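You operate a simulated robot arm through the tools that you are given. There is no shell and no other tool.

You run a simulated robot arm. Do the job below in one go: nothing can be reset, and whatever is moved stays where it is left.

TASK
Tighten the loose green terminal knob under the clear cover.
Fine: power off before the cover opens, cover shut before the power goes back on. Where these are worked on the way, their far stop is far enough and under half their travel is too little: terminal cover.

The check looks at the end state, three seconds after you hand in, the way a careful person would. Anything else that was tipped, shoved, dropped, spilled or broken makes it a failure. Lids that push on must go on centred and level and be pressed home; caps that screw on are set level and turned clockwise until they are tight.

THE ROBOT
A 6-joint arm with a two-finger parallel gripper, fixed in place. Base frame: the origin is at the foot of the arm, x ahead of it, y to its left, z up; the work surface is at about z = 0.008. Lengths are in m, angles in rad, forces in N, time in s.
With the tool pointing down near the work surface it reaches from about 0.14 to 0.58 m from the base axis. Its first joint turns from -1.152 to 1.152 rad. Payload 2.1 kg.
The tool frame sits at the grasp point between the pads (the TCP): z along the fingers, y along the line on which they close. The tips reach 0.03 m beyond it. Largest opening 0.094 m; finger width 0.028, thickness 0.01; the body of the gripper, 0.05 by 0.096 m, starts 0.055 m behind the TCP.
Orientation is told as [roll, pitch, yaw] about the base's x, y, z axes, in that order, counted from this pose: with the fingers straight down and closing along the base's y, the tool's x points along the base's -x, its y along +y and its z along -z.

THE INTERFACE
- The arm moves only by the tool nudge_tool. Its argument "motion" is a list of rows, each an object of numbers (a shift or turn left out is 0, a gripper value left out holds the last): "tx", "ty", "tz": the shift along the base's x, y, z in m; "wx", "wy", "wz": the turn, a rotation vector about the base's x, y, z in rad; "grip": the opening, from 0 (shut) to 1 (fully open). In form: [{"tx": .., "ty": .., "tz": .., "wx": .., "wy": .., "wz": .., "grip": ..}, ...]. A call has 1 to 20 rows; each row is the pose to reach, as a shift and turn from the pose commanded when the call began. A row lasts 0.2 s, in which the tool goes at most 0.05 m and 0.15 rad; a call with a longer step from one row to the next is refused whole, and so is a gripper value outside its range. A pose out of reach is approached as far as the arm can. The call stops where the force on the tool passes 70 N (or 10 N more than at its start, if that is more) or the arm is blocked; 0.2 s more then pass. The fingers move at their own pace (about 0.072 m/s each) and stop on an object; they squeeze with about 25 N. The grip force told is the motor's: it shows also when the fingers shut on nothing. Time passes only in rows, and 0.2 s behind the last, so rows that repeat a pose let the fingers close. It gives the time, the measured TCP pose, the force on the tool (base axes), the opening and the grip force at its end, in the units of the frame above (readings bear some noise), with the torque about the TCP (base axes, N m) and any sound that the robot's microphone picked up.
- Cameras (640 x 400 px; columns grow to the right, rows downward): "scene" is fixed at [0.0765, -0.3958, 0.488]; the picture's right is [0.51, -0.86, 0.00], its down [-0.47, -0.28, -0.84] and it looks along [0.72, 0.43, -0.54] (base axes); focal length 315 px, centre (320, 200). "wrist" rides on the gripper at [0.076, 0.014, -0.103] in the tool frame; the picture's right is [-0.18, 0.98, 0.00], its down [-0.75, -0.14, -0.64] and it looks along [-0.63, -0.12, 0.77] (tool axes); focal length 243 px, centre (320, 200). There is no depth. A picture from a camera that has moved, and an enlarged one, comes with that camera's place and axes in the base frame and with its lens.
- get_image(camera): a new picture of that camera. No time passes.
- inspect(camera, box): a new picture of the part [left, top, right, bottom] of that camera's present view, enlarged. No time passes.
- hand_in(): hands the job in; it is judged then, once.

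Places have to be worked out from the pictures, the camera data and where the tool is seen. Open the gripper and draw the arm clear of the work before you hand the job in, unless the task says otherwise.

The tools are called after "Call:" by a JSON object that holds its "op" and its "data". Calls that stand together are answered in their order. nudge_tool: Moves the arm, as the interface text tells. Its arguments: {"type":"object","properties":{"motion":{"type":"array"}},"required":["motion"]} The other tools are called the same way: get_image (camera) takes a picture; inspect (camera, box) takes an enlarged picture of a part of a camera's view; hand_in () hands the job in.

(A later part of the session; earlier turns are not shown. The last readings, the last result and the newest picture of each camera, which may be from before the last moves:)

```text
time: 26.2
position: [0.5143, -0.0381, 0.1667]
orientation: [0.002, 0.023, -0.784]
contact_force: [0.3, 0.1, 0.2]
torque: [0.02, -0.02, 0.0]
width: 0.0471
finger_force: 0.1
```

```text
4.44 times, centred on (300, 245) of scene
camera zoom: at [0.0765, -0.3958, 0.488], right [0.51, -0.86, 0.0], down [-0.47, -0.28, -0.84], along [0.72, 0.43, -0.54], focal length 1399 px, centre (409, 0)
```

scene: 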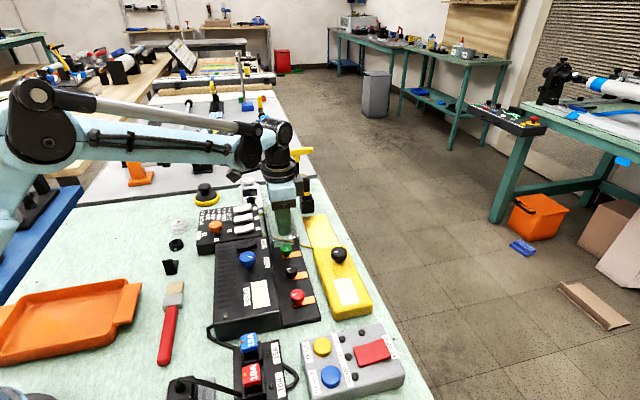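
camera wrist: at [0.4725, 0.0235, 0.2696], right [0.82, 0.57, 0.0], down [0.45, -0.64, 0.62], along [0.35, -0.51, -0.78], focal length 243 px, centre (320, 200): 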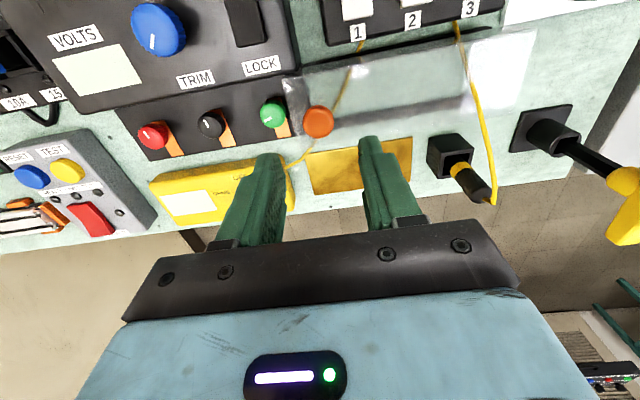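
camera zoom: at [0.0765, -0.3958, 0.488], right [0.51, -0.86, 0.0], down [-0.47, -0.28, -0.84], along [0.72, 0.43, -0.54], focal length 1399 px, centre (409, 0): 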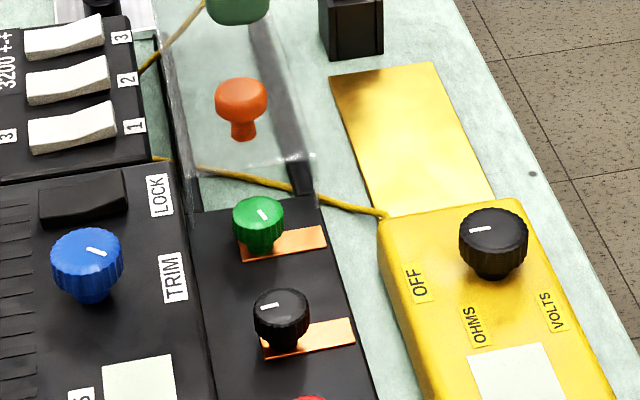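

The green knob is fully exposed with the cover parked beyond it. I'll zoom the wrist view on it to triangulate and see its marker line.

Call:
{"op": "inspect", "data": {"camera": "wrist", "box": [230, 80, 350, 155]}}

Call:
{"op": "inspect", "data": {"camera": "scene", "box": [280, 210, 340, 310]}}

```text
5.33 times, centred on (290, 118) of wrist
camera zoom: at [0.4725, 0.0235, 0.2696], right [0.82, 0.57, 0.0], down [0.45, -0.64, 0.62], along [0.35, -0.51, -0.78], focal length 1294 px, centre (480, 640)
```

zoom: 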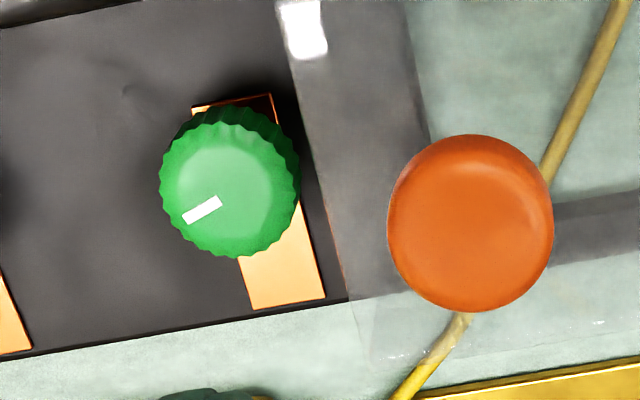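

```text
4.00 times, centred on (310, 260) of scene
camera zoom: at [0.0765, -0.3958, 0.488], right [0.51, -0.86, 0.0], down [-0.47, -0.28, -0.84], along [0.72, 0.43, -0.54], focal length 1259 px, centre (360, -40)
```

zoom: 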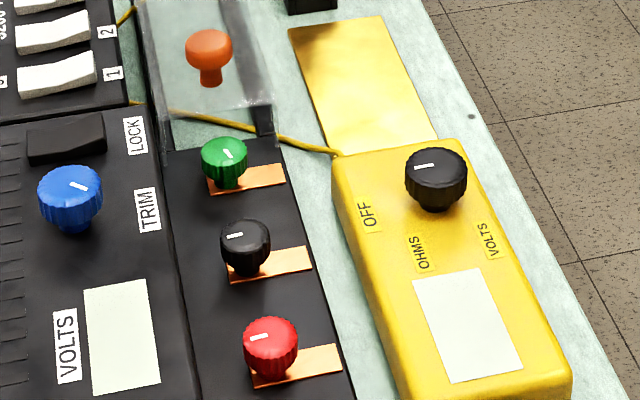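

Green knob head centre ≈ (0.480, -0.070), top z ≈ 0.035, diameter ≈ 25 mm; the cover edge is only ~19 mm beyond it, so I'll grip across the block (closing along the 135° axis, yaw +45°) slightly offset away from the cover. Moving above it with that yaw to verify alignment.

Call:
{"op": "nudge_tool", "data": {"motion": [{"wx": -0.0177, "wy": -0.0149, "wz": 0.14, "tx": -0.004, "ty": -0.004, "grip": 0.45}, {"wx": -0.0177, "wy": -0.0149, "wz": 0.28, "tx": -0.008, "ty": -0.008}, {"wx": -0.0177, "wy": -0.0149, "wz": 0.42, "tx": -0.012, "ty": -0.012}, {"wx": -0.0177, "wy": -0.0149, "wz": 0.56, "tx": -0.016, "ty": -0.016}, {"wx": -0.0177, "wy": -0.0149, "wz": 0.7, "tx": -0.02, "ty": -0.02}, {"wx": -0.0177, "wy": -0.0149, "wz": 0.84, "tx": -0.024, "ty": -0.024}, {"wx": -0.0177, "wy": -0.0149, "wz": 0.98, "tx": -0.028, "ty": -0.028}, {"wx": -0.0177, "wy": -0.0149, "wz": 1.12, "tx": -0.032, "ty": -0.032}, {"wx": -0.0177, "wy": -0.0149, "wz": 1.26, "tx": -0.036, "ty": -0.0345}, {"wx": -0.0177, "wy": -0.0149, "wz": 1.4, "tx": -0.0378, "ty": -0.0354}, {"wx": -0.0177, "wy": -0.0149, "wz": 1.53, "tx": -0.0378, "ty": -0.0354}, {"wx": -0.0177, "wy": -0.0149, "wz": 1.57, "tx": -0.0378, "ty": -0.0354}, {"wx": -0.0177, "wy": -0.0149, "wz": 1.57, "tx": -0.0378, "ty": -0.0354}]}}

Call:
{"op": "get_image", "data": {"camera": "wrist"}}

Call:
{"op": "get_image", "data": {"camera": "scene"}}

```text
time: 29.1
position: [0.4779, -0.0747, 0.1639]
orientation: [-0.014, 0.01, 0.789]
contact_force: [0.5, 0.6, -0.2]
torque: [0.01, -0.01, 0.01]
width: 0.0424
finger_force: 0.1
```

```text
taken
camera wrist: at [0.4146, -0.1175, 0.2681], right [-0.57, 0.82, -0.02], down [0.63, 0.45, 0.64], along [0.53, 0.35, -0.77], focal length 243 px, centre (320, 200)
```

wrist: 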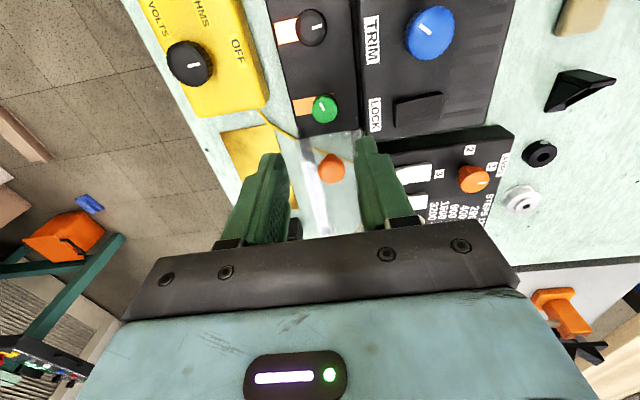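

```text
taken
```

scene: 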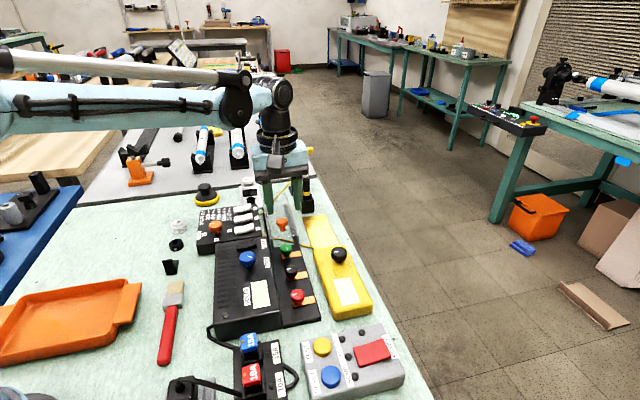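

Nearly aligned; I'll take out the ~1° tilt, descend to just above handle height, and re-measure.

Call:
{"op": "nudge_tool", "data": {"motion": [{"wx": 0.017, "wy": 0.003, "tz": -0.015}, {"wx": 0.017, "wy": 0.003, "tz": -0.035}, {"wx": 0.017, "wy": 0.003, "tz": -0.05}, {"wx": 0.017, "wy": 0.003, "tz": -0.055}, {"wx": 0.017, "wy": 0.003, "tz": -0.055}]}}

Call:
{"op": "get_image", "data": {"camera": "wrist"}}

Call:
{"op": "inspect", "data": {"camera": "wrist", "box": [240, 60, 400, 200]}}

Call:
{"op": "inspect", "data": {"camera": "scene", "box": [250, 180, 350, 280]}}

```text
time: 30.2
position: [0.4794, -0.0755, 0.11]
orientation: [0.0, 0.002, 0.788]
contact_force: [0.5, 0.2, 0.8]
torque: [-0.01, -0.01, 0.05]
width: 0.0424
finger_force: 0.1
```

```text
taken
camera wrist: at [0.4161, -0.1188, 0.2132], right [-0.57, 0.82, 0.0], down [0.63, 0.44, 0.64], along [0.53, 0.36, -0.77], focal length 243 px, centre (320, 200)
```

wrist: 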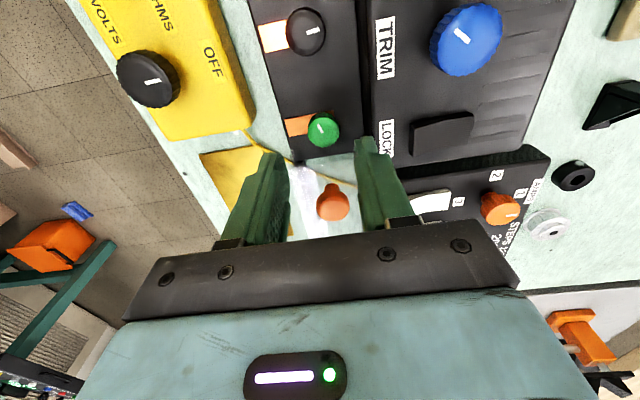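

```text
2.86 times, centred on (320, 130) of wrist
camera zoom: at [0.4161, -0.1188, 0.2132], right [-0.57, 0.82, 0.0], down [0.63, 0.44, 0.64], along [0.53, 0.36, -0.77], focal length 693 px, centre (320, 400)
```

zoom: 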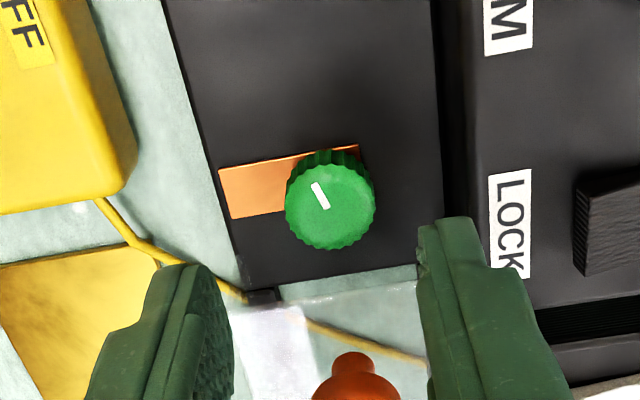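

```text
4.00 times, centred on (300, 230) of scene
camera zoom: at [0.0765, -0.3958, 0.488], right [0.51, -0.86, 0.0], down [-0.47, -0.28, -0.84], along [0.72, 0.43, -0.54], focal length 1259 px, centre (400, 80)
```

zoom: 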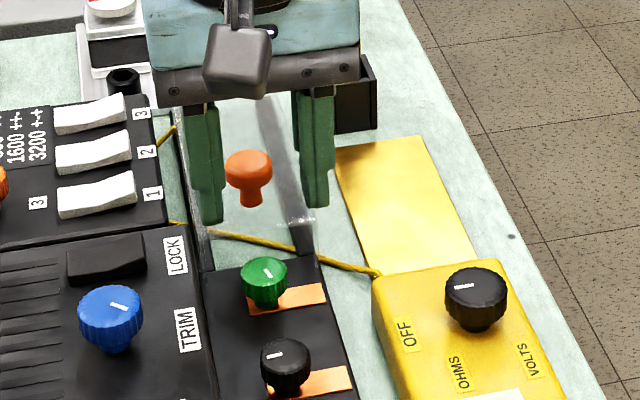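

The knob is at about (0.481, -0.071), plate top ≈ 0.014, knob head ≈ 0.022–0.034. I'll narrow the opening to 36 mm, pre-rotate counter-clockwise ~23° with a 7 mm offset away from the cover, and descend to knob-top height to check.

Call:
{"op": "nudge_tool", "data": {"motion": [{"tx": -0.0005, "ty": -0.001, "wz": 0.13, "grip": 0.383}, {"tx": -0.001, "ty": -0.002, "wz": 0.27}, {"tx": -0.001, "ty": -0.002, "wz": 0.397}, {"tx": -0.001, "ty": -0.002, "wz": 0.397, "tz": -0.015}, {"tx": -0.001, "ty": -0.002, "wz": 0.397, "tz": -0.03}, {"tx": -0.001, "ty": -0.002, "wz": 0.397, "tz": -0.042}, {"tx": -0.001, "ty": -0.002, "wz": 0.397, "tz": -0.042}]}}

Call:
{"op": "get_image", "data": {"camera": "wrist"}}

Call:
{"op": "inspect", "data": {"camera": "wrist", "box": [240, 100, 400, 220]}}

Call:
{"op": "inspect", "data": {"camera": "scene", "box": [250, 200, 350, 280]}}

```text
time: 31.9
position: [0.4754, -0.0752, 0.0682]
orientation: [-0.002, 0.001, 1.186]
contact_force: [0.2, -0.5, -0.4]
torque: [0.01, -0.04, 0.03]
width: 0.0359
finger_force: 0.1
```

```text
taken
camera wrist: at [0.4349, -0.1416, 0.1705], right [-0.84, 0.54, 0.0], down [0.41, 0.65, 0.64], along [0.35, 0.54, -0.77], focal length 243 px, centre (320, 200)
```

wrist: 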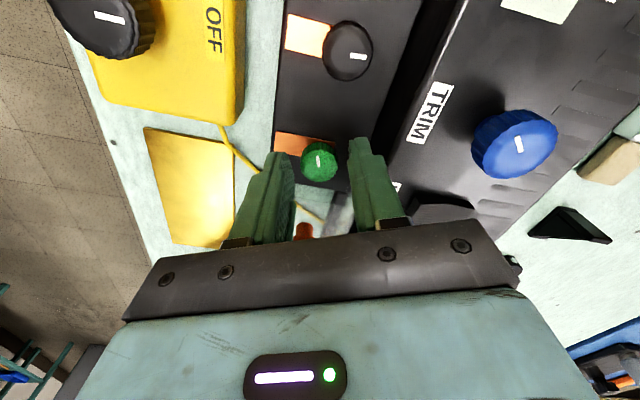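

```text
3.33 times, centred on (320, 160) of wrist
camera zoom: at [0.4349, -0.1416, 0.1705], right [-0.84, 0.54, 0.0], down [0.41, 0.65, 0.64], along [0.35, 0.54, -0.77], focal length 809 px, centre (320, 333)
```

zoom: 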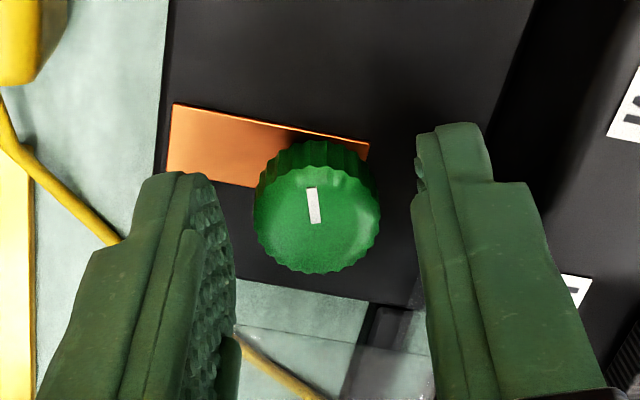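

```text
5.00 times, centred on (300, 240) of scene
camera zoom: at [0.0765, -0.3958, 0.488], right [0.51, -0.86, 0.0], down [-0.47, -0.28, -0.84], along [0.72, 0.43, -0.54], focal length 1574 px, centre (420, 0)
```

zoom: 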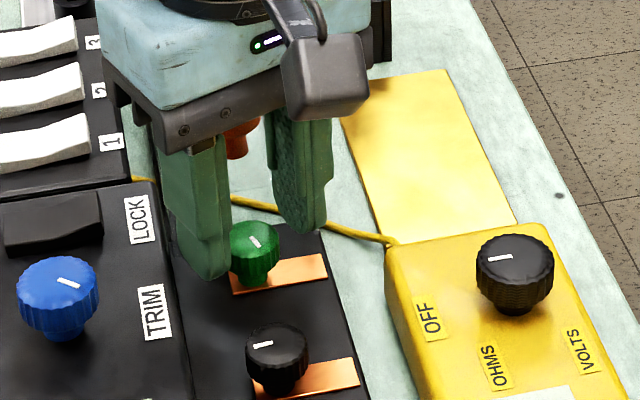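

Knob refined to (0.481, -0.0715). I'll correct the TCP by (+3, -2.8 mm) and then lower slowly so the pads straddle the knob head.

Call:
{"op": "nudge_tool", "data": {"motion": [{"tx": 0.0015, "ty": -0.0014}, {"tx": 0.003, "ty": -0.0028}, {"tx": 0.003, "ty": -0.0028}, {"tx": 0.003, "ty": -0.0028, "tz": -0.005}, {"tx": 0.003, "ty": -0.0028, "tz": -0.01}, {"tx": 0.003, "ty": -0.0028, "tz": -0.014}, {"tx": 0.003, "ty": -0.0028, "tz": -0.017}, {"tx": 0.003, "ty": -0.0028, "tz": -0.017}]}}

Call:
{"op": "inspect", "data": {"camera": "wrist", "box": [240, 100, 400, 220]}}

Call:
{"op": "inspect", "data": {"camera": "scene", "box": [250, 200, 350, 280]}}

```text
time: 33.6
position: [0.4794, -0.08, 0.0513]
orientation: [0.0, 0.002, 1.185]
contact_force: [-0.8, 0.0, -0.5]
torque: [0.0, -0.03, 0.01]
width: 0.036
finger_force: 0.2
```

```text
3.33 times, centred on (320, 160) of wrist
camera zoom: at [0.4388, -0.145, 0.154], right [-0.84, 0.54, 0.0], down [0.41, 0.65, 0.64], along [0.35, 0.54, -0.77], focal length 809 px, centre (320, 333)
```

zoom: 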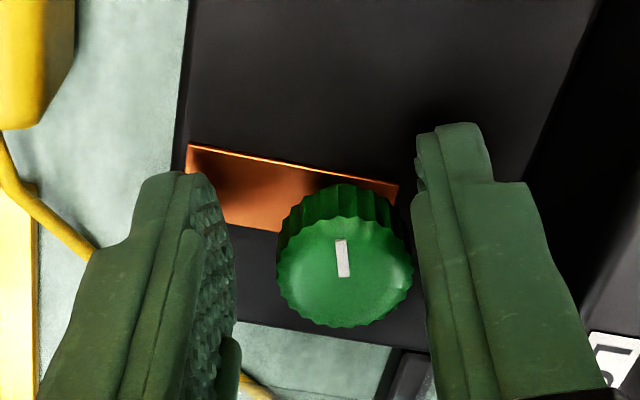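

```text
5.00 times, centred on (300, 240) of scene
camera zoom: at [0.0765, -0.3958, 0.488], right [0.51, -0.86, 0.0], down [-0.47, -0.28, -0.84], along [0.72, 0.43, -0.54], focal length 1574 px, centre (420, 0)
```

zoom: 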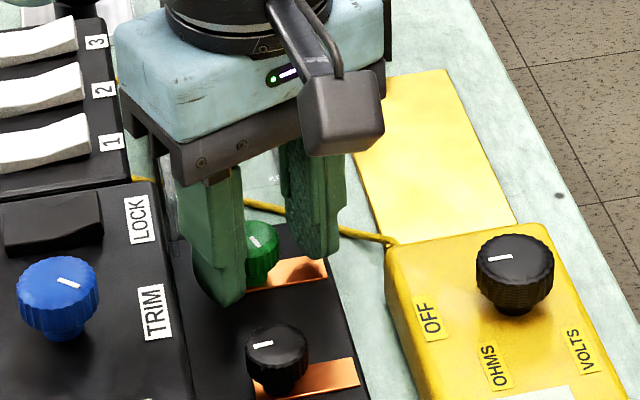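

The pads straddle the knob at z ≈ 0.051 (knob 1.6 mm toward one finger). I'll nudge to centre and close on it.

Call:
{"op": "nudge_tool", "data": {"motion": [{"tx": -0.0011, "ty": 0.0013}, {"tx": -0.0011, "ty": 0.0013, "grip": 0.2}, {"tx": -0.0011, "ty": 0.0013, "grip": 0.2}, {"tx": -0.0011, "ty": 0.0013, "grip": 0.2}]}}

Call:
{"op": "inspect", "data": {"camera": "wrist", "box": [240, 100, 400, 220]}}

```text
time: 34.6
position: [0.4789, -0.0769, 0.0502]
orientation: [0.004, 0.002, 1.185]
contact_force: [-19.4, 5.5, -1.3]
torque: [0.15, 0.07, 0.15]
width: 0.0239
finger_force: 45.1
```

```text
3.33 times, centred on (320, 160) of wrist
camera zoom: at [0.437, -0.1433, 0.1537], right [-0.84, 0.54, 0.0], down [0.42, 0.65, 0.64], along [0.34, 0.54, -0.77], focal length 809 px, centre (320, 333)
```

zoom: 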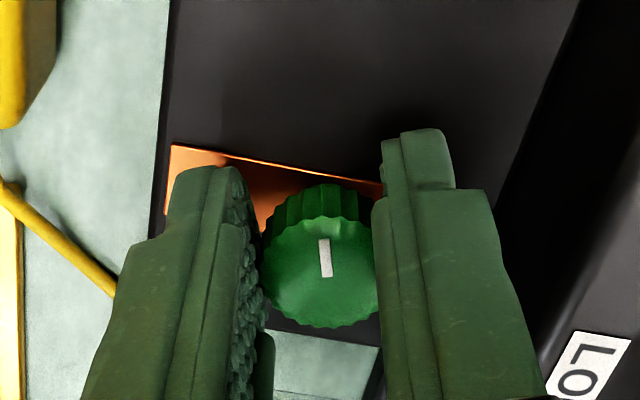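

Gripped on the knob with centre offset ≈ 5.5 mm along the tool. Now turning clockwise 0.4 rad about the knob's axis, watching the torque.

Call:
{"op": "nudge_tool", "data": {"motion": [{"tx": -0.0006, "ty": 0.0003}, {"tx": -0.0011, "ty": 0.0005, "wz": -0.1}, {"tx": -0.0016, "ty": 0.0008, "wz": -0.2}, {"tx": -0.002, "ty": 0.0011, "wz": -0.3}, {"tx": -0.0024, "ty": 0.0015, "wz": -0.4}]}}

Call:
{"op": "inspect", "data": {"camera": "wrist", "box": [240, 100, 400, 220]}}

```text
time: 35.9
position: [0.4762, -0.0758, 0.0503]
orientation: [0.006, 0.005, 0.783]
contact_force: [-26.9, 4.5, 13.7]
torque: [0.81, -0.31, 0.19]
width: 0.0237
finger_force: 44.7
```

```text
3.33 times, centred on (320, 160) of wrist
camera zoom: at [0.4127, -0.12, 0.1539], right [-0.56, 0.83, 0.0], down [0.64, 0.43, 0.64], along [0.52, 0.36, -0.77], focal length 809 px, centre (320, 333)
```

zoom: 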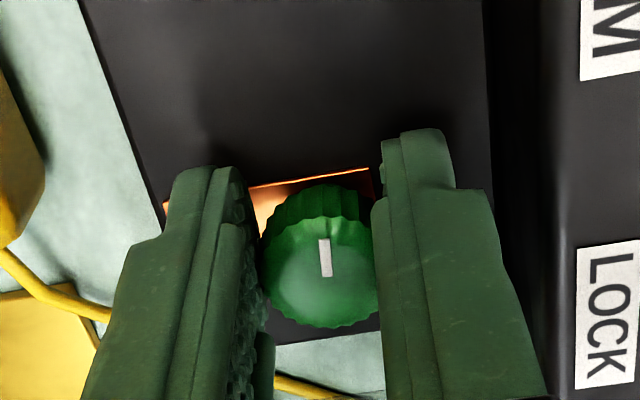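

The knob turns with the fingers (marker stays fixed in the tool view). I'll relieve the side load by 0.8 mm and continue turning to the end of this sweep.

Call:
{"op": "nudge_tool", "data": {"motion": [{"tx": -0.0007, "ty": 0.0001}, {"tx": -0.0011, "ty": 0.0005, "wz": -0.1}, {"tx": -0.0014, "ty": 0.001, "wz": -0.2}, {"tx": -0.0017, "ty": 0.0014, "wz": -0.3}, {"tx": -0.0019, "ty": 0.0019, "wz": -0.4}, {"tx": -0.0019, "ty": 0.0019, "wz": -0.4}]}}

Call:
{"op": "inspect", "data": {"camera": "wrist", "box": [240, 100, 400, 220]}}

Call:
{"op": "inspect", "data": {"camera": "scene", "box": [250, 200, 350, 280]}}

```text
time: 37.2
position: [0.4742, -0.0756, 0.0507]
orientation: [0.003, 0.002, 0.386]
contact_force: [-17.4, 11.8, 32.9]
torque: [0.42, 0.17, 0.15]
width: 0.024
finger_force: 45.3
```

```text
3.33 times, centred on (320, 160) of wrist
camera zoom: at [0.3991, -0.0892, 0.1531], right [-0.2, 0.98, 0.0], down [0.75, 0.15, 0.64], along [0.63, 0.13, -0.77], focal length 809 px, centre (320, 333)
```

zoom: 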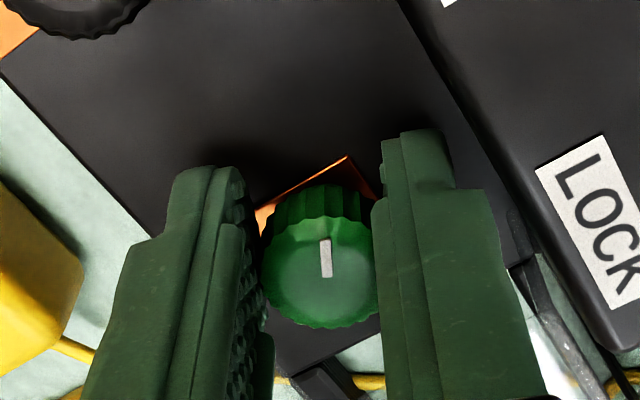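

```text
5.00 times, centred on (300, 240) of scene
camera zoom: at [0.0763, -0.3957, 0.4881], right [0.51, -0.86, 0.0], down [-0.47, -0.28, -0.84], along [0.72, 0.43, -0.54], focal length 1574 px, centre (420, 0)
```

zoom: 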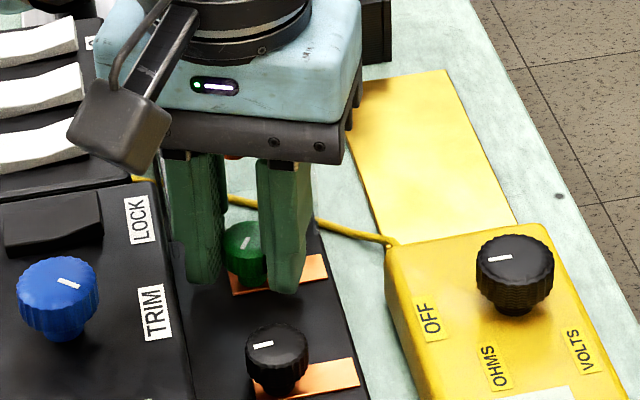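

Turned 0.8 rad so far, torque still low (0.15 N m), so not tight yet. I'll open slightly, lift clear of the knob, and rewind for another bite.

Call:
{"op": "nudge_tool", "data": {"motion": [{"grip": 0.34}, {"grip": 0.34}, {"tz": 0.008}, {"tz": 0.018}, {"tz": 0.025}, {"tz": 0.025, "wz": 0.14, "tx": 0.001, "ty": -0.0004}, {"tz": 0.025, "wz": 0.28, "tx": 0.002, "ty": -0.0008}, {"tz": 0.025, "wz": 0.42, "tx": 0.003, "ty": -0.0011}, {"tz": 0.025, "wz": 0.56, "tx": 0.004, "ty": -0.0013}, {"tz": 0.025, "wz": 0.7, "tx": 0.0047, "ty": -0.0013}, {"tz": 0.025, "wz": 0.8, "tx": 0.0047, "ty": -0.0013}, {"tz": 0.025, "wz": 0.8, "tx": 0.0047, "ty": -0.0013}]}}

Call:
{"op": "inspect", "data": {"camera": "wrist", "box": [240, 100, 400, 220]}}

Call:
{"op": "inspect", "data": {"camera": "scene", "box": [250, 200, 350, 280]}}

```text
time: 39.9
position: [0.4799, -0.0749, 0.0746]
orientation: [0.001, 0.002, 1.187]
contact_force: [0.4, -0.2, -0.3]
torque: [-0.02, -0.01, -0.02]
width: 0.032
finger_force: 0.1
```

```text
3.33 times, centred on (320, 160) of wrist
camera zoom: at [0.438, -0.1408, 0.1782], right [-0.84, 0.54, 0.0], down [0.41, 0.65, 0.64], along [0.35, 0.54, -0.77], focal length 809 px, centre (320, 333)
```

zoom: 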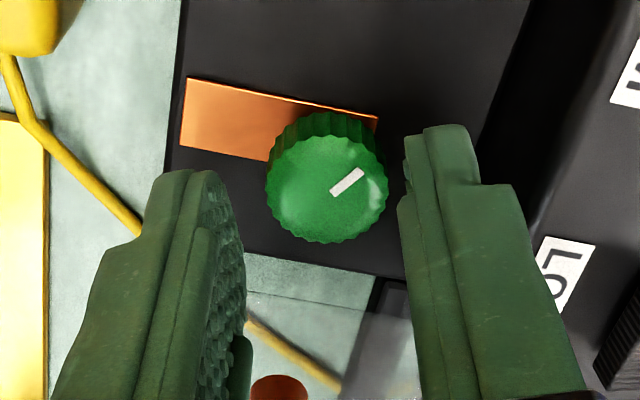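

```text
5.00 times, centred on (300, 240) of scene
camera zoom: at [0.0765, -0.3958, 0.488], right [0.51, -0.86, 0.0], down [-0.47, -0.28, -0.84], along [0.72, 0.43, -0.54], focal length 1574 px, centre (420, 0)
```

zoom: 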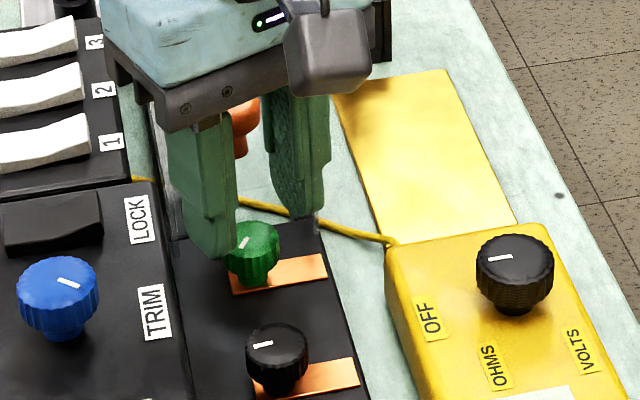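

Marker has visibly turned clockwise. I'll shift (-1, -1.7 mm), lower over the knob again, and re-grip for a second sweep.

Call:
{"op": "nudge_tool", "data": {"motion": [{"tx": -0.001, "ty": -0.0017}, {"tx": -0.001, "ty": -0.0017, "tz": -0.008}, {"tx": -0.001, "ty": -0.0017, "tz": -0.015}, {"tx": -0.001, "ty": -0.0017, "tz": -0.021}, {"tx": -0.001, "ty": -0.0017, "tz": -0.0245}, {"tx": -0.001, "ty": -0.0017, "tz": -0.0245, "grip": 0.2}, {"tx": -0.001, "ty": -0.0017, "tz": -0.0245, "grip": 0.2}, {"tx": -0.001, "ty": -0.0017, "tz": -0.0245, "grip": 0.2}]}}

Call:
{"op": "inspect", "data": {"camera": "wrist", "box": [240, 100, 400, 220]}}

```text
time: 41.6
position: [0.4769, -0.0775, 0.0487]
orientation: [0.0, 0.002, 1.184]
contact_force: [3.2, -5.8, 13.7]
torque: [0.13, -0.03, -0.05]
width: 0.0236
finger_force: 44.7
```

```text
3.33 times, centred on (320, 160) of wrist
camera zoom: at [0.4364, -0.1426, 0.1525], right [-0.84, 0.54, 0.0], down [0.41, 0.65, 0.64], along [0.35, 0.54, -0.77], focal length 809 px, centre (320, 333)
```

zoom: 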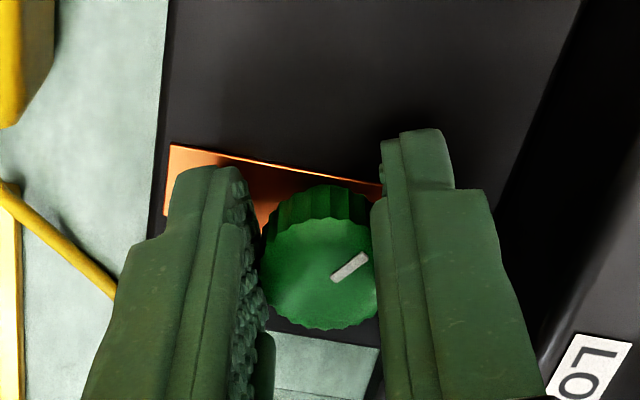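

Good grip, low side loads. Turning clockwise the full 0.8 rad about the knob axis, in two parts to watch torque.

Call:
{"op": "nudge_tool", "data": {"motion": [{"tx": -0.0005, "ty": 0.0002, "wz": -0.1}, {"tx": -0.001, "ty": 0.0005, "wz": -0.2}, {"tx": -0.0014, "ty": 0.0008, "wz": -0.3}, {"tx": -0.0018, "ty": 0.0012, "wz": -0.4}]}}

```text
time: 42.6
position: [0.4762, -0.0762, 0.0497]
orientation: [0.002, 0.002, 0.782]
contact_force: [-1.9, -7.5, -21.1]
torque: [0.45, -0.73, -0.05]
width: 0.024
finger_force: 45.2
```

Call:
{"op": "nudge_tool", "data": {"motion": [{"tx": -0.0004, "ty": 0.0004, "wz": -0.1}, {"tx": -0.0007, "ty": 0.0009, "wz": -0.2}, {"tx": -0.001, "ty": 0.0013, "wz": -0.3}, {"tx": -0.0012, "ty": 0.0018, "wz": -0.4}]}}

Call:
{"op": "inspect", "data": {"camera": "wrist", "box": [240, 100, 400, 220]}}

```text
time: 43.6
position: [0.4746, -0.0731, 0.0507]
orientation: [0.002, 0.006, 0.385]
contact_force: [-19.6, 8.2, -29.8]
torque: [0.17, -0.18, 0.09]
width: 0.0236
finger_force: 44.7
```

```text
3.33 times, centred on (320, 160) of wrist
camera zoom: at [0.3992, -0.0892, 0.1529], right [-0.2, 0.98, 0.0], down [0.75, 0.15, 0.64], along [0.63, 0.13, -0.77], focal length 809 px, centre (320, 333)
```

zoom: 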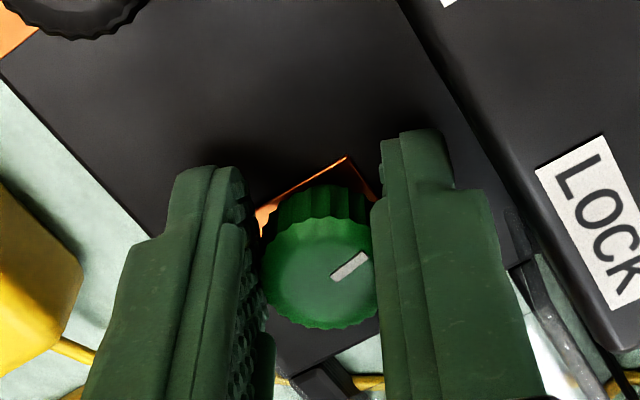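

Another 0.8 rad turned with no resistance yet (marker still tracks the fingers). Releasing, rewinding, and re-gripping again.

Call:
{"op": "nudge_tool", "data": {"motion": [{"grip": 0.34}, {"grip": 0.34}, {"tz": 0.008}, {"tz": 0.018}, {"tz": 0.025}, {"tz": 0.025, "wz": 0.14, "tx": 0.0006, "ty": -0.0006}, {"tz": 0.025, "wz": 0.28, "tx": 0.0012, "ty": -0.0012}, {"tz": 0.025, "wz": 0.42, "tx": 0.0018, "ty": -0.0018}, {"tz": 0.025, "wz": 0.56, "tx": 0.0024, "ty": -0.0024}, {"tz": 0.025, "wz": 0.7, "tx": 0.003, "ty": -0.003}, {"tz": 0.025, "wz": 0.8, "tx": 0.0033, "ty": -0.003}, {"tz": 0.025, "wz": 0.8, "tx": 0.0033, "ty": -0.003}]}}

Call:
{"op": "inspect", "data": {"camera": "wrist", "box": [240, 100, 400, 220]}}

```text
time: 46.2
position: [0.4786, -0.0772, 0.0763]
orientation: [0.0, 0.002, 1.187]
contact_force: [0.6, -0.4, 0.0]
torque: [0.03, -0.04, -0.01]
width: 0.032
finger_force: 0.1
```

```text
3.33 times, centred on (320, 160) of wrist
camera zoom: at [0.4369, -0.1431, 0.1786], right [-0.84, 0.54, 0.0], down [0.41, 0.65, 0.64], along [0.35, 0.54, -0.77], focal length 809 px, centre (320, 333)
```

zoom: 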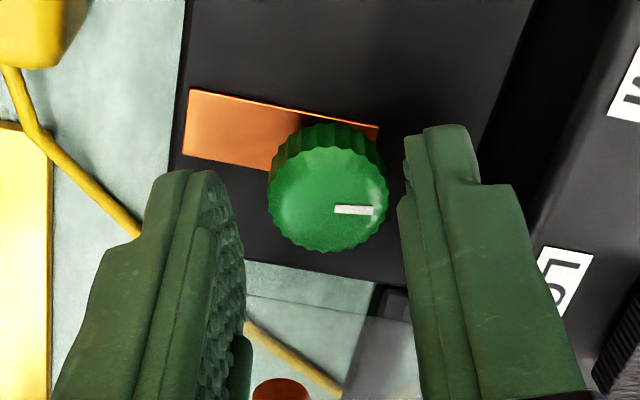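

Position is right on target; lowering, gripping, and turning a third sweep.

Call:
{"op": "nudge_tool", "data": {"motion": [{"tx": 0.0002, "ty": 0.0004}, {"tx": 0.0002, "ty": 0.0004, "tz": -0.008}, {"tx": 0.0002, "ty": 0.0004, "tz": -0.015}, {"tx": 0.0002, "ty": 0.0004, "tz": -0.021}, {"tx": 0.0002, "ty": 0.0004, "tz": -0.0255}, {"tx": 0.0002, "ty": 0.0004, "tz": -0.0255, "grip": 0.2}, {"tx": 0.0002, "ty": 0.0004, "tz": -0.0255, "grip": 0.2}, {"tx": 0.0002, "ty": 0.0004, "tz": -0.0255, "grip": 0.2}]}}

```text
time: 48.0
position: [0.4776, -0.0773, 0.0506]
orientation: [0.003, 0.002, 1.186]
contact_force: [-18.1, 4.1, 5.3]
torque: [0.2, 0.13, 0.12]
width: 0.0241
finger_force: 45.3
```

Call:
{"op": "nudge_tool", "data": {"motion": [{"tx": -0.0011, "ty": 0.0004, "wz": -0.1}, {"tx": -0.0016, "ty": 0.0007, "wz": -0.2}, {"tx": -0.002, "ty": 0.001, "wz": -0.3}, {"tx": -0.0024, "ty": 0.0014, "wz": -0.4}]}}

Call:
{"op": "inspect", "data": {"camera": "wrist", "box": [240, 100, 400, 220]}}

```text
time: 49.0
position: [0.4765, -0.0743, 0.0506]
orientation: [0.0, 0.001, 0.783]
contact_force: [-10.1, 4.5, 1.8]
torque: [0.12, 0.15, 0.11]
width: 0.0244
finger_force: 5.1
```

```text
3.33 times, centred on (320, 160) of wrist
camera zoom: at [0.413, -0.1187, 0.1529], right [-0.56, 0.83, 0.0], down [0.63, 0.43, 0.64], along [0.53, 0.36, -0.77], focal length 809 px, centre (320, 333)
```

zoom: 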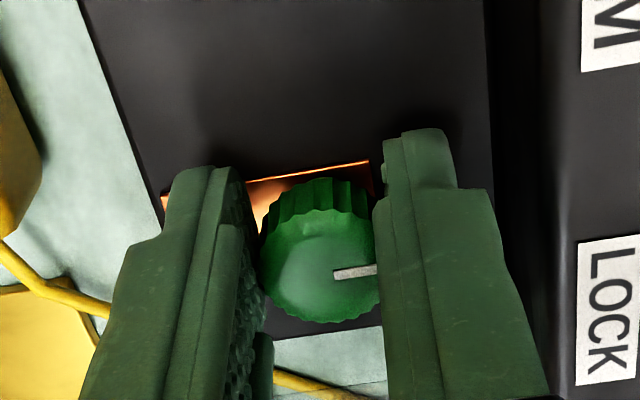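

Grip force dipped and the marker shifted ~13° relative to the fingers, suggesting the knob resists and slipped—perhaps it's tight. I'll continue a little further and compare the marker.

Call:
{"op": "nudge_tool", "data": {"motion": [{"tx": 0, "ty": 0, "grip": 0.1}, {"tx": -0.0002, "ty": 0.0002, "wz": -0.05}, {"tx": -0.0004, "ty": 0.0004, "wz": -0.1}, {"tx": -0.0006, "ty": 0.0006, "wz": -0.15}, {"tx": -0.0007, "ty": 0.0009, "wz": -0.2}]}}

Call:
{"op": "inspect", "data": {"camera": "wrist", "box": [240, 100, 400, 220]}}

```text
time: 50.2
position: [0.4754, -0.0729, 0.0507]
orientation: [0.0, 0.001, 0.585]
contact_force: [-10.2, 6.9, -1.1]
torque: [0.12, 0.55, 0.35]
width: 0.0239
finger_force: 45.2
```

```text
3.33 times, centred on (320, 160) of wrist
camera zoom: at [0.4048, -0.1045, 0.1531], right [-0.39, 0.92, 0.0], down [0.71, 0.3, 0.64], along [0.59, 0.25, -0.77], focal length 809 px, centre (320, 333)
```

zoom: 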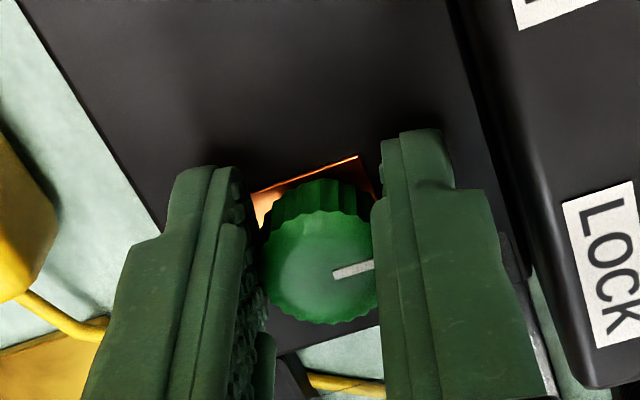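

Torque rose to 0.35 N m and the marker lags the fingers; its base angle (~134°) now matches the red and black knobs. I'll turn a bit more to confirm it is at its tight stop.

Call:
{"op": "nudge_tool", "data": {"motion": [{"tx": -0.0001, "ty": 0.0002, "wz": -0.05}, {"tx": -0.0002, "ty": 0.0004, "wz": -0.1}, {"tx": -0.0003, "ty": 0.0006, "wz": -0.15}, {"tx": -0.0004, "ty": 0.0008, "wz": -0.2}]}}

Call:
{"op": "inspect", "data": {"camera": "wrist", "box": [240, 100, 400, 220]}}

```text
time: 51.2
position: [0.4747, -0.0737, 0.0499]
orientation: [0.004, 0.002, 0.386]
contact_force: [-18.4, 16.9, 7.1]
torque: [0.34, 0.07, 0.67]
width: 0.0242
finger_force: 45.5
```

```text
3.33 times, centred on (320, 160) of wrist
camera zoom: at [0.3992, -0.0892, 0.1532], right [-0.2, 0.98, 0.0], down [0.75, 0.15, 0.64], along [0.63, 0.13, -0.77], focal length 809 px, centre (320, 333)
```

zoom: 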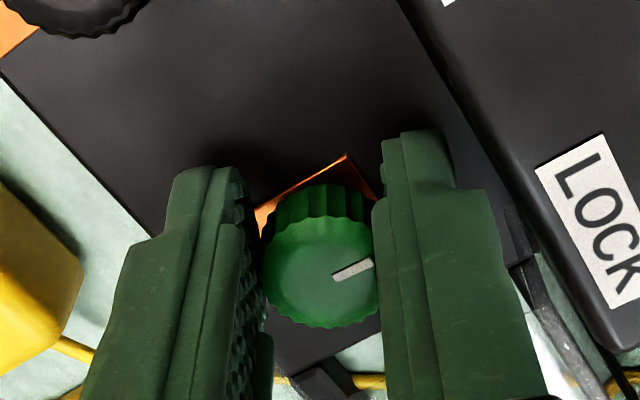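

Torque climbed to 0.67 N m and the knob barely moves now. I'll release, rewind and make one more firm turn to confirm it's fully tight.

Call:
{"op": "nudge_tool", "data": {"motion": [{"grip": 0.34}, {"grip": 0.34}, {"tz": 0.008}, {"tz": 0.018}, {"tz": 0.025}, {"tz": 0.025, "wz": 0.14, "tx": 0.0006, "ty": -0.0006}, {"tz": 0.025, "wz": 0.28, "tx": 0.0012, "ty": -0.0012}, {"tz": 0.025, "wz": 0.42, "tx": 0.0018, "ty": -0.0018}, {"tz": 0.025, "wz": 0.56, "tx": 0.0024, "ty": -0.0024}, {"tz": 0.025, "wz": 0.7, "tx": 0.003, "ty": -0.003}, {"tz": 0.025, "wz": 0.8, "tx": 0.0038, "ty": -0.003}, {"tz": 0.025, "wz": 0.8, "tx": 0.0038, "ty": -0.003}]}}

Call:
{"op": "inspect", "data": {"camera": "wrist", "box": [240, 0, 400, 220]}}

Call:
{"op": "inspect", "data": {"camera": "wrist", "box": [240, 100, 400, 220]}}

Call:
{"op": "inspect", "data": {"camera": "scene", "box": [260, 230, 340, 310]}}

```text
time: 53.9
position: [0.4783, -0.077, 0.0743]
orientation: [0.0, 0.0, 1.185]
contact_force: [-0.4, 0.3, -0.7]
torque: [-0.03, -0.02, 0.0]
width: 0.0319
finger_force: 0.1
```

```text
1.82 times, centred on (320, 110) of wrist
camera zoom: at [0.4373, -0.1424, 0.1779], right [-0.84, 0.54, 0.0], down [0.41, 0.65, 0.64], along [0.35, 0.54, -0.77], focal length 441 px, centre (320, 364)
```

zoom: 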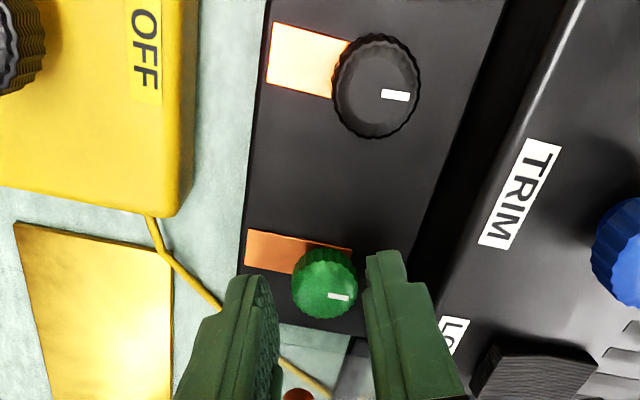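

```text
3.33 times, centred on (320, 160) of wrist
camera zoom: at [0.4373, -0.1424, 0.1779], right [-0.84, 0.54, 0.0], down [0.41, 0.65, 0.64], along [0.35, 0.54, -0.77], focal length 809 px, centre (320, 333)
```

zoom: 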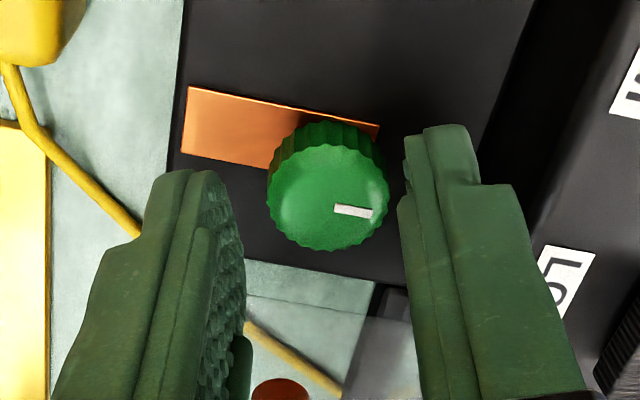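

```text
5.00 times, centred on (300, 270) of scene
camera zoom: at [0.0765, -0.3958, 0.488], right [0.51, -0.86, 0.0], down [-0.47, -0.28, -0.84], along [0.72, 0.43, -0.54], focal length 1574 px, centre (420, -150)
```

zoom: 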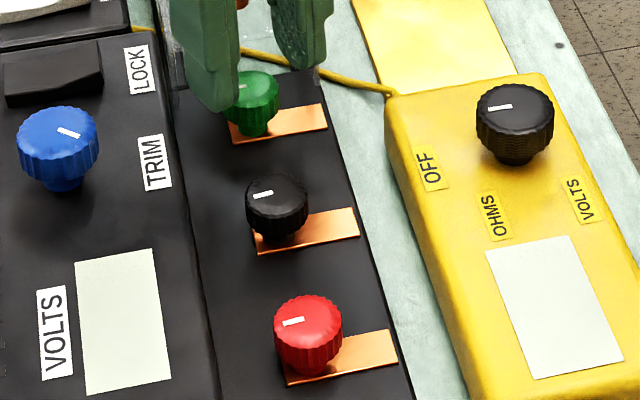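

The green marker now sits parallel to the black and red ones. I'll zoom in to compare the angles precisely before closing up.

Call:
{"op": "inspect", "data": {"camera": "wrist", "box": [300, 130, 350, 180]}}

Call:
{"op": "inspect", "data": {"camera": "wrist", "box": [320, 15, 375, 80]}}

Call:
{"op": "inspect", "data": {"camera": "scene", "box": [285, 238, 335, 308]}}

```text
8.00 times, centred on (325, 155) of wrist
camera zoom: at [0.4373, -0.1424, 0.1779], right [-0.84, 0.54, 0.0], down [0.41, 0.65, 0.64], along [0.35, 0.54, -0.77], focal length 1941 px, centre (280, 560)
```

zoom: 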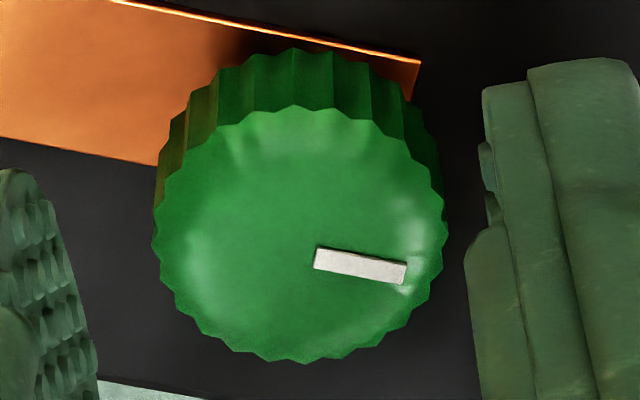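

```text
6.15 times, centred on (348, 48) of wrist
camera zoom: at [0.4373, -0.1424, 0.1779], right [-0.84, 0.54, 0.0], down [0.41, 0.65, 0.64], along [0.35, 0.54, -0.77], focal length 1493 px, centre (151, 1138)
```

zoom: 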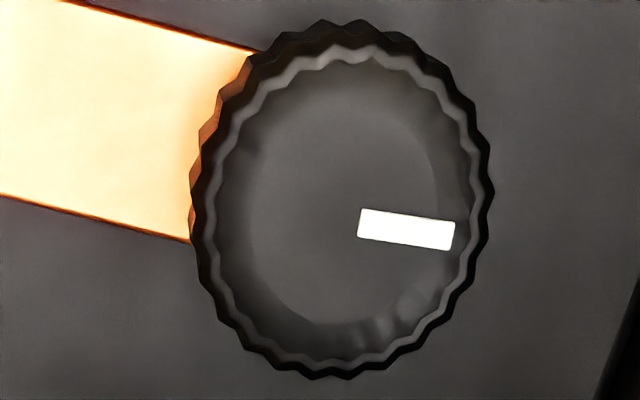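

```text
5.71 times, centred on (310, 273) of scene
camera zoom: at [0.0765, -0.3958, 0.488], right [0.51, -0.86, 0.0], down [-0.47, -0.28, -0.84], along [0.72, 0.43, -0.54], focal length 1798 px, centre (377, -217)
```

zoom: 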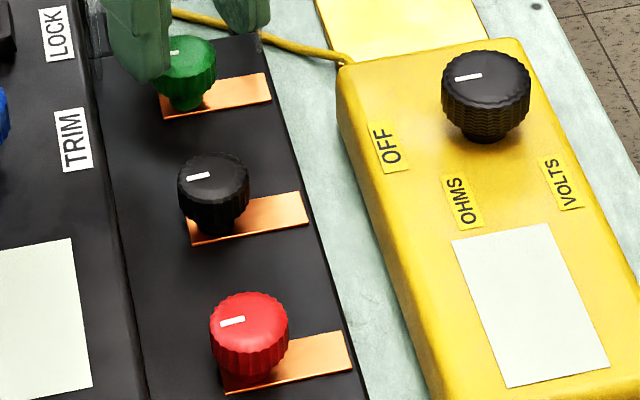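

The green knob's marker (≈136°) is within a few degrees of the tight black one (≈141°), just at/over the stop—tight. Now I lift, rotate back to yaw -45°, and position over the cover handle at about (0.515, -0.040).

Call:
{"op": "nudge_tool", "data": {"motion": [{"tz": 0.03}, {"tz": 0.055}, {"tz": 0.055, "wz": -0.14, "tx": 0.003, "ty": 0.003}, {"tz": 0.055, "wz": -0.28, "tx": 0.006, "ty": 0.006}, {"tz": 0.055, "wz": -0.42, "tx": 0.009, "ty": 0.009}, {"tz": 0.055, "wz": -0.56, "tx": 0.012, "ty": 0.012}, {"tz": 0.055, "wz": -0.7, "tx": 0.015, "ty": 0.015}, {"tz": 0.055, "wz": -0.84, "tx": 0.018, "ty": 0.018}, {"tz": 0.055, "wz": -0.98, "tx": 0.021, "ty": 0.021}, {"tz": 0.055, "wz": -1.12, "tx": 0.024, "ty": 0.024}, {"tz": 0.055, "wz": -1.26, "tx": 0.027, "ty": 0.027}, {"tz": 0.055, "wz": -1.4, "tx": 0.03, "ty": 0.03}, {"tz": 0.055, "wz": -1.54, "tx": 0.033, "ty": 0.033}, {"tz": 0.055, "wz": -1.68, "tx": 0.0355, "ty": 0.0355, "grip": 0.6}, {"tz": 0.055, "wz": -1.82, "tx": 0.0365, "ty": 0.0365}, {"tz": 0.055, "wz": -1.96, "tx": 0.0365, "ty": 0.037}, {"tz": 0.055, "wz": -1.97, "tx": 0.0365, "ty": 0.037}, {"tz": 0.055, "wz": -1.97, "tx": 0.0365, "ty": 0.037}]}}

Call:
{"op": "get_image", "data": {"camera": "wrist"}}

Call:
{"op": "inspect", "data": {"camera": "wrist", "box": [240, 80, 400, 200]}}

Call:
{"op": "get_image", "data": {"camera": "scene"}}

```text
time: 57.6
position: [0.5154, -0.04, 0.1295]
orientation: [0.0, 0.003, -0.786]
contact_force: [-0.1, 0.5, 0.0]
torque: [-0.01, -0.01, 0.03]
width: 0.0563
finger_force: 0.1
```

```text
taken
camera wrist: at [0.4722, 0.0238, 0.2325], right [0.83, 0.56, 0.0], down [0.43, -0.63, 0.64], along [0.36, -0.53, -0.77], focal length 243 px, centre (320, 200)
```

wrist: 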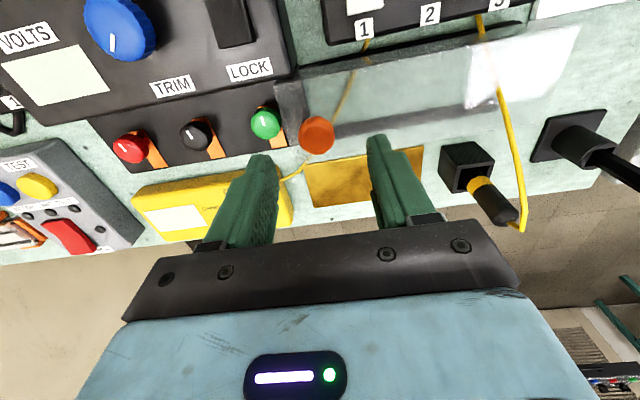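

```text
3.33 times, centred on (320, 140) of wrist
camera zoom: at [0.4722, 0.0238, 0.2325], right [0.83, 0.56, 0.0], down [0.43, -0.63, 0.64], along [0.36, -0.53, -0.77], focal length 809 px, centre (320, 400)
```

zoom: 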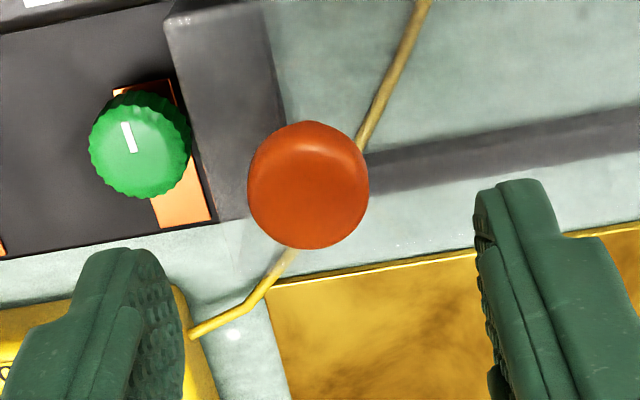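

```text
taken
```

scene: 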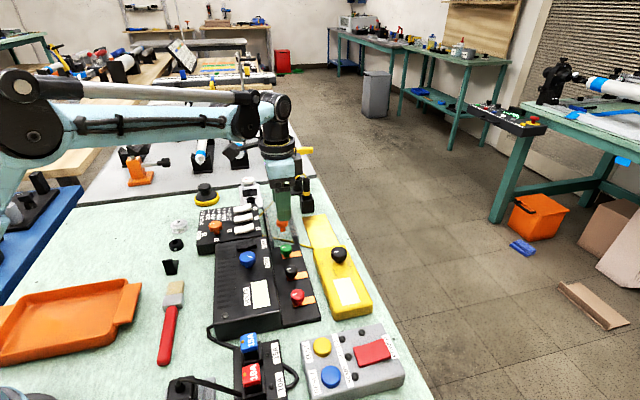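

The handle is at ≈(0.5123, -0.040). Shifting -3 mm in x, lowering to z ≈ 0.085, and gripping it.

Call:
{"op": "nudge_tool", "data": {"motion": [{"tx": -0.0015}, {"tx": -0.003, "tz": -0.01}, {"tx": -0.003, "tz": -0.025}, {"tx": -0.003, "tz": -0.038}, {"tx": -0.003, "tz": -0.0445}, {"tx": -0.003, "tz": -0.0445}, {"tx": -0.003, "tz": -0.0445, "grip": 0.2}, {"tx": -0.003, "tz": -0.0445, "grip": 0.2}, {"tx": -0.003, "tz": -0.0445, "grip": 0.2}]}}

Call:
{"op": "inspect", "data": {"camera": "wrist", "box": [200, 60, 440, 240]}}

```text
time: 59.6
position: [0.5129, -0.0402, 0.0868]
orientation: [-0.001, 0.001, -0.786]
contact_force: [-0.6, 1.0, -3.2]
torque: [-0.02, -0.04, 0.02]
width: 0.0245
finger_force: 45.8
```

```text
2.22 times, centred on (320, 150) of wrist
camera zoom: at [0.469, 0.0237, 0.189], right [0.82, 0.57, 0.0], down [0.43, -0.63, 0.64], along [0.36, -0.53, -0.77], focal length 539 px, centre (320, 311)
```

zoom: 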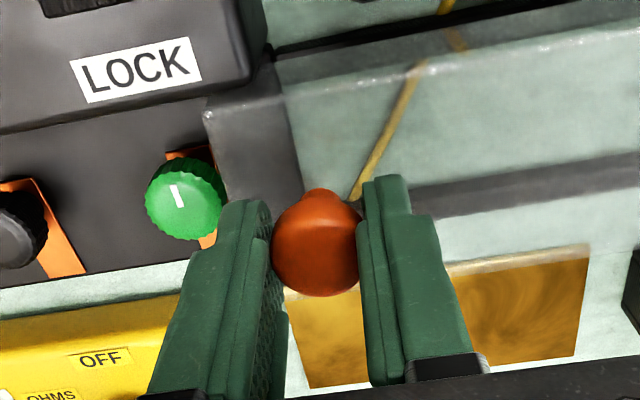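

Clean grip with almost no side load. Sliding the cover back toward closed in steps.

Call:
{"op": "nudge_tool", "data": {"motion": [{"tx": -0.0035, "ty": -0.0035}, {"tx": -0.0071, "ty": -0.0071}, {"tx": -0.0106, "ty": -0.0106}, {"tx": -0.0141, "ty": -0.0141}, {"tx": -0.0177, "ty": -0.0177}, {"tx": -0.0212, "ty": -0.0212}]}}

```text
time: 61.0
position: [0.4909, -0.0617, 0.0866]
orientation: [0.0, 0.003, -0.784]
contact_force: [-5.2, 4.4, -25.5]
torque: [0.64, 0.57, -0.03]
width: 0.0244
finger_force: 45.1
```

Call:
{"op": "nudge_tool", "data": {"motion": [{"tx": -0.0037, "ty": -0.0034, "tz": -0.0008}, {"tx": -0.0073, "ty": -0.0069, "tz": -0.0008}, {"tx": -0.0108, "ty": -0.0104, "tz": -0.0008}, {"tx": -0.0143, "ty": -0.0139, "tz": -0.0008}, {"tx": -0.0179, "ty": -0.0175, "tz": -0.0008}, {"tx": -0.0214, "ty": -0.021, "tz": -0.0008}]}}

```text
time: 62.5
position: [0.4715, -0.0824, 0.0858]
orientation: [0.001, 0.0, -0.784]
contact_force: [-1.0, 1.9, 40.5]
torque: [0.03, -0.01, 0.02]
width: 0.0244
finger_force: 44.6
```

The vertical load flipped to +40 N, so I raise the command ~1 mm while continuing to slide back.

Call:
{"op": "nudge_tool", "data": {"motion": [{"tz": 0.001}, {"tx": -0.0035, "ty": -0.0035, "tz": 0.001}, {"tx": -0.0071, "ty": -0.0071, "tz": 0.001}, {"tx": -0.0106, "ty": -0.0106, "tz": 0.001}, {"tx": -0.0141, "ty": -0.0141, "tz": 0.001}, {"tx": -0.0177, "ty": -0.0177, "tz": 0.001}, {"tx": -0.0212, "ty": -0.0212, "tz": 0.001}]}}

```text
time: 64.0
position: [0.4486, -0.1035, 0.0858]
orientation: [0.0, 0.003, -0.784]
contact_force: [8.0, -7.1, 10.3]
torque: [-0.57, -0.56, 0.01]
width: 0.0244
finger_force: 45.3
```

Call:
{"op": "nudge_tool", "data": {"motion": [{"tx": -0.0033, "ty": -0.0037, "tz": 0.0003}, {"tx": -0.0069, "ty": -0.0073, "tz": 0.0003}, {"tx": -0.0104, "ty": -0.0108, "tz": 0.0003}, {"tx": -0.0139, "ty": -0.0143, "tz": 0.0003}, {"tx": -0.0175, "ty": -0.0179, "tz": 0.0003}, {"tx": -0.021, "ty": -0.0214, "tz": 0.0003}]}}

Call:
{"op": "inspect", "data": {"camera": "scene", "box": [240, 180, 360, 335]}}

```text
time: 65.5
position: [0.4283, -0.1252, 0.0858]
orientation: [0.001, 0.002, -0.784]
contact_force: [8.5, -7.8, -30.7]
torque: [0.07, -0.01, 0.03]
width: 0.0245
finger_force: 45.2
```

```text
2.58 times, centred on (300, 258) of scene
camera zoom: at [0.0766, -0.3958, 0.488], right [0.51, -0.86, 0.0], down [-0.47, -0.28, -0.84], along [0.72, 0.43, -0.54], focal length 812 px, centre (372, 52)
```

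zoom: 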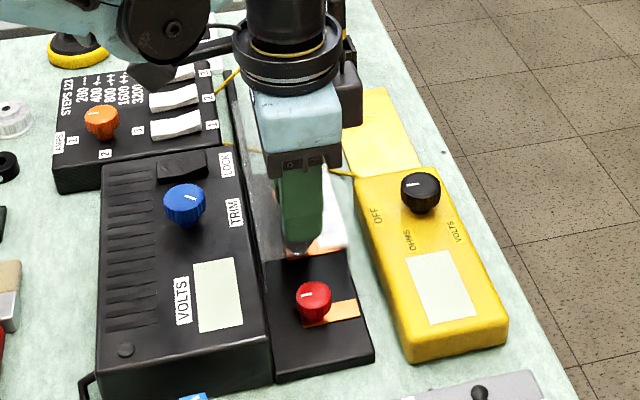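

Cover is returning smoothly with ~0.065 m left. Easing the height down a touch and continuing.

Call:
{"op": "nudge_tool", "data": {"motion": [{"tx": -0.0034, "ty": -0.0036, "tz": -0.0008}, {"tx": -0.0069, "ty": -0.0072, "tz": -0.0008}, {"tx": -0.0105, "ty": -0.0107, "tz": -0.0008}, {"tx": -0.014, "ty": -0.0142, "tz": -0.0008}, {"tx": -0.0176, "ty": -0.0178, "tz": -0.0008}, {"tx": -0.0211, "ty": -0.0213, "tz": -0.0008}]}}

```text
time: 66.8
position: [0.4056, -0.1472, 0.0853]
orientation: [0.002, 0.002, -0.784]
contact_force: [-4.4, 6.3, 40.1]
torque: [0.17, 0.1, 0.0]
width: 0.0244
finger_force: 45.1
```

About 34 mm left; continuing with smaller steps to meet the closed stop gently.

Call:
{"op": "nudge_tool", "data": {"motion": [{"tz": 0.001}, {"tx": -0.0035, "ty": -0.0034, "tz": 0.001}, {"tx": -0.0071, "ty": -0.0069, "tz": 0.001}, {"tx": -0.0106, "ty": -0.0104, "tz": 0.001}, {"tx": -0.0141, "ty": -0.0139, "tz": 0.001}, {"tx": -0.0177, "ty": -0.0175, "tz": 0.001}]}}

```text
time: 68.2
position: [0.3885, -0.1638, 0.0851]
orientation: [0.0, -0.001, -0.784]
contact_force: [-4.9, 5.8, -40.9]
torque: [0.11, 0.13, -0.01]
width: 0.0245
finger_force: 44.7
```

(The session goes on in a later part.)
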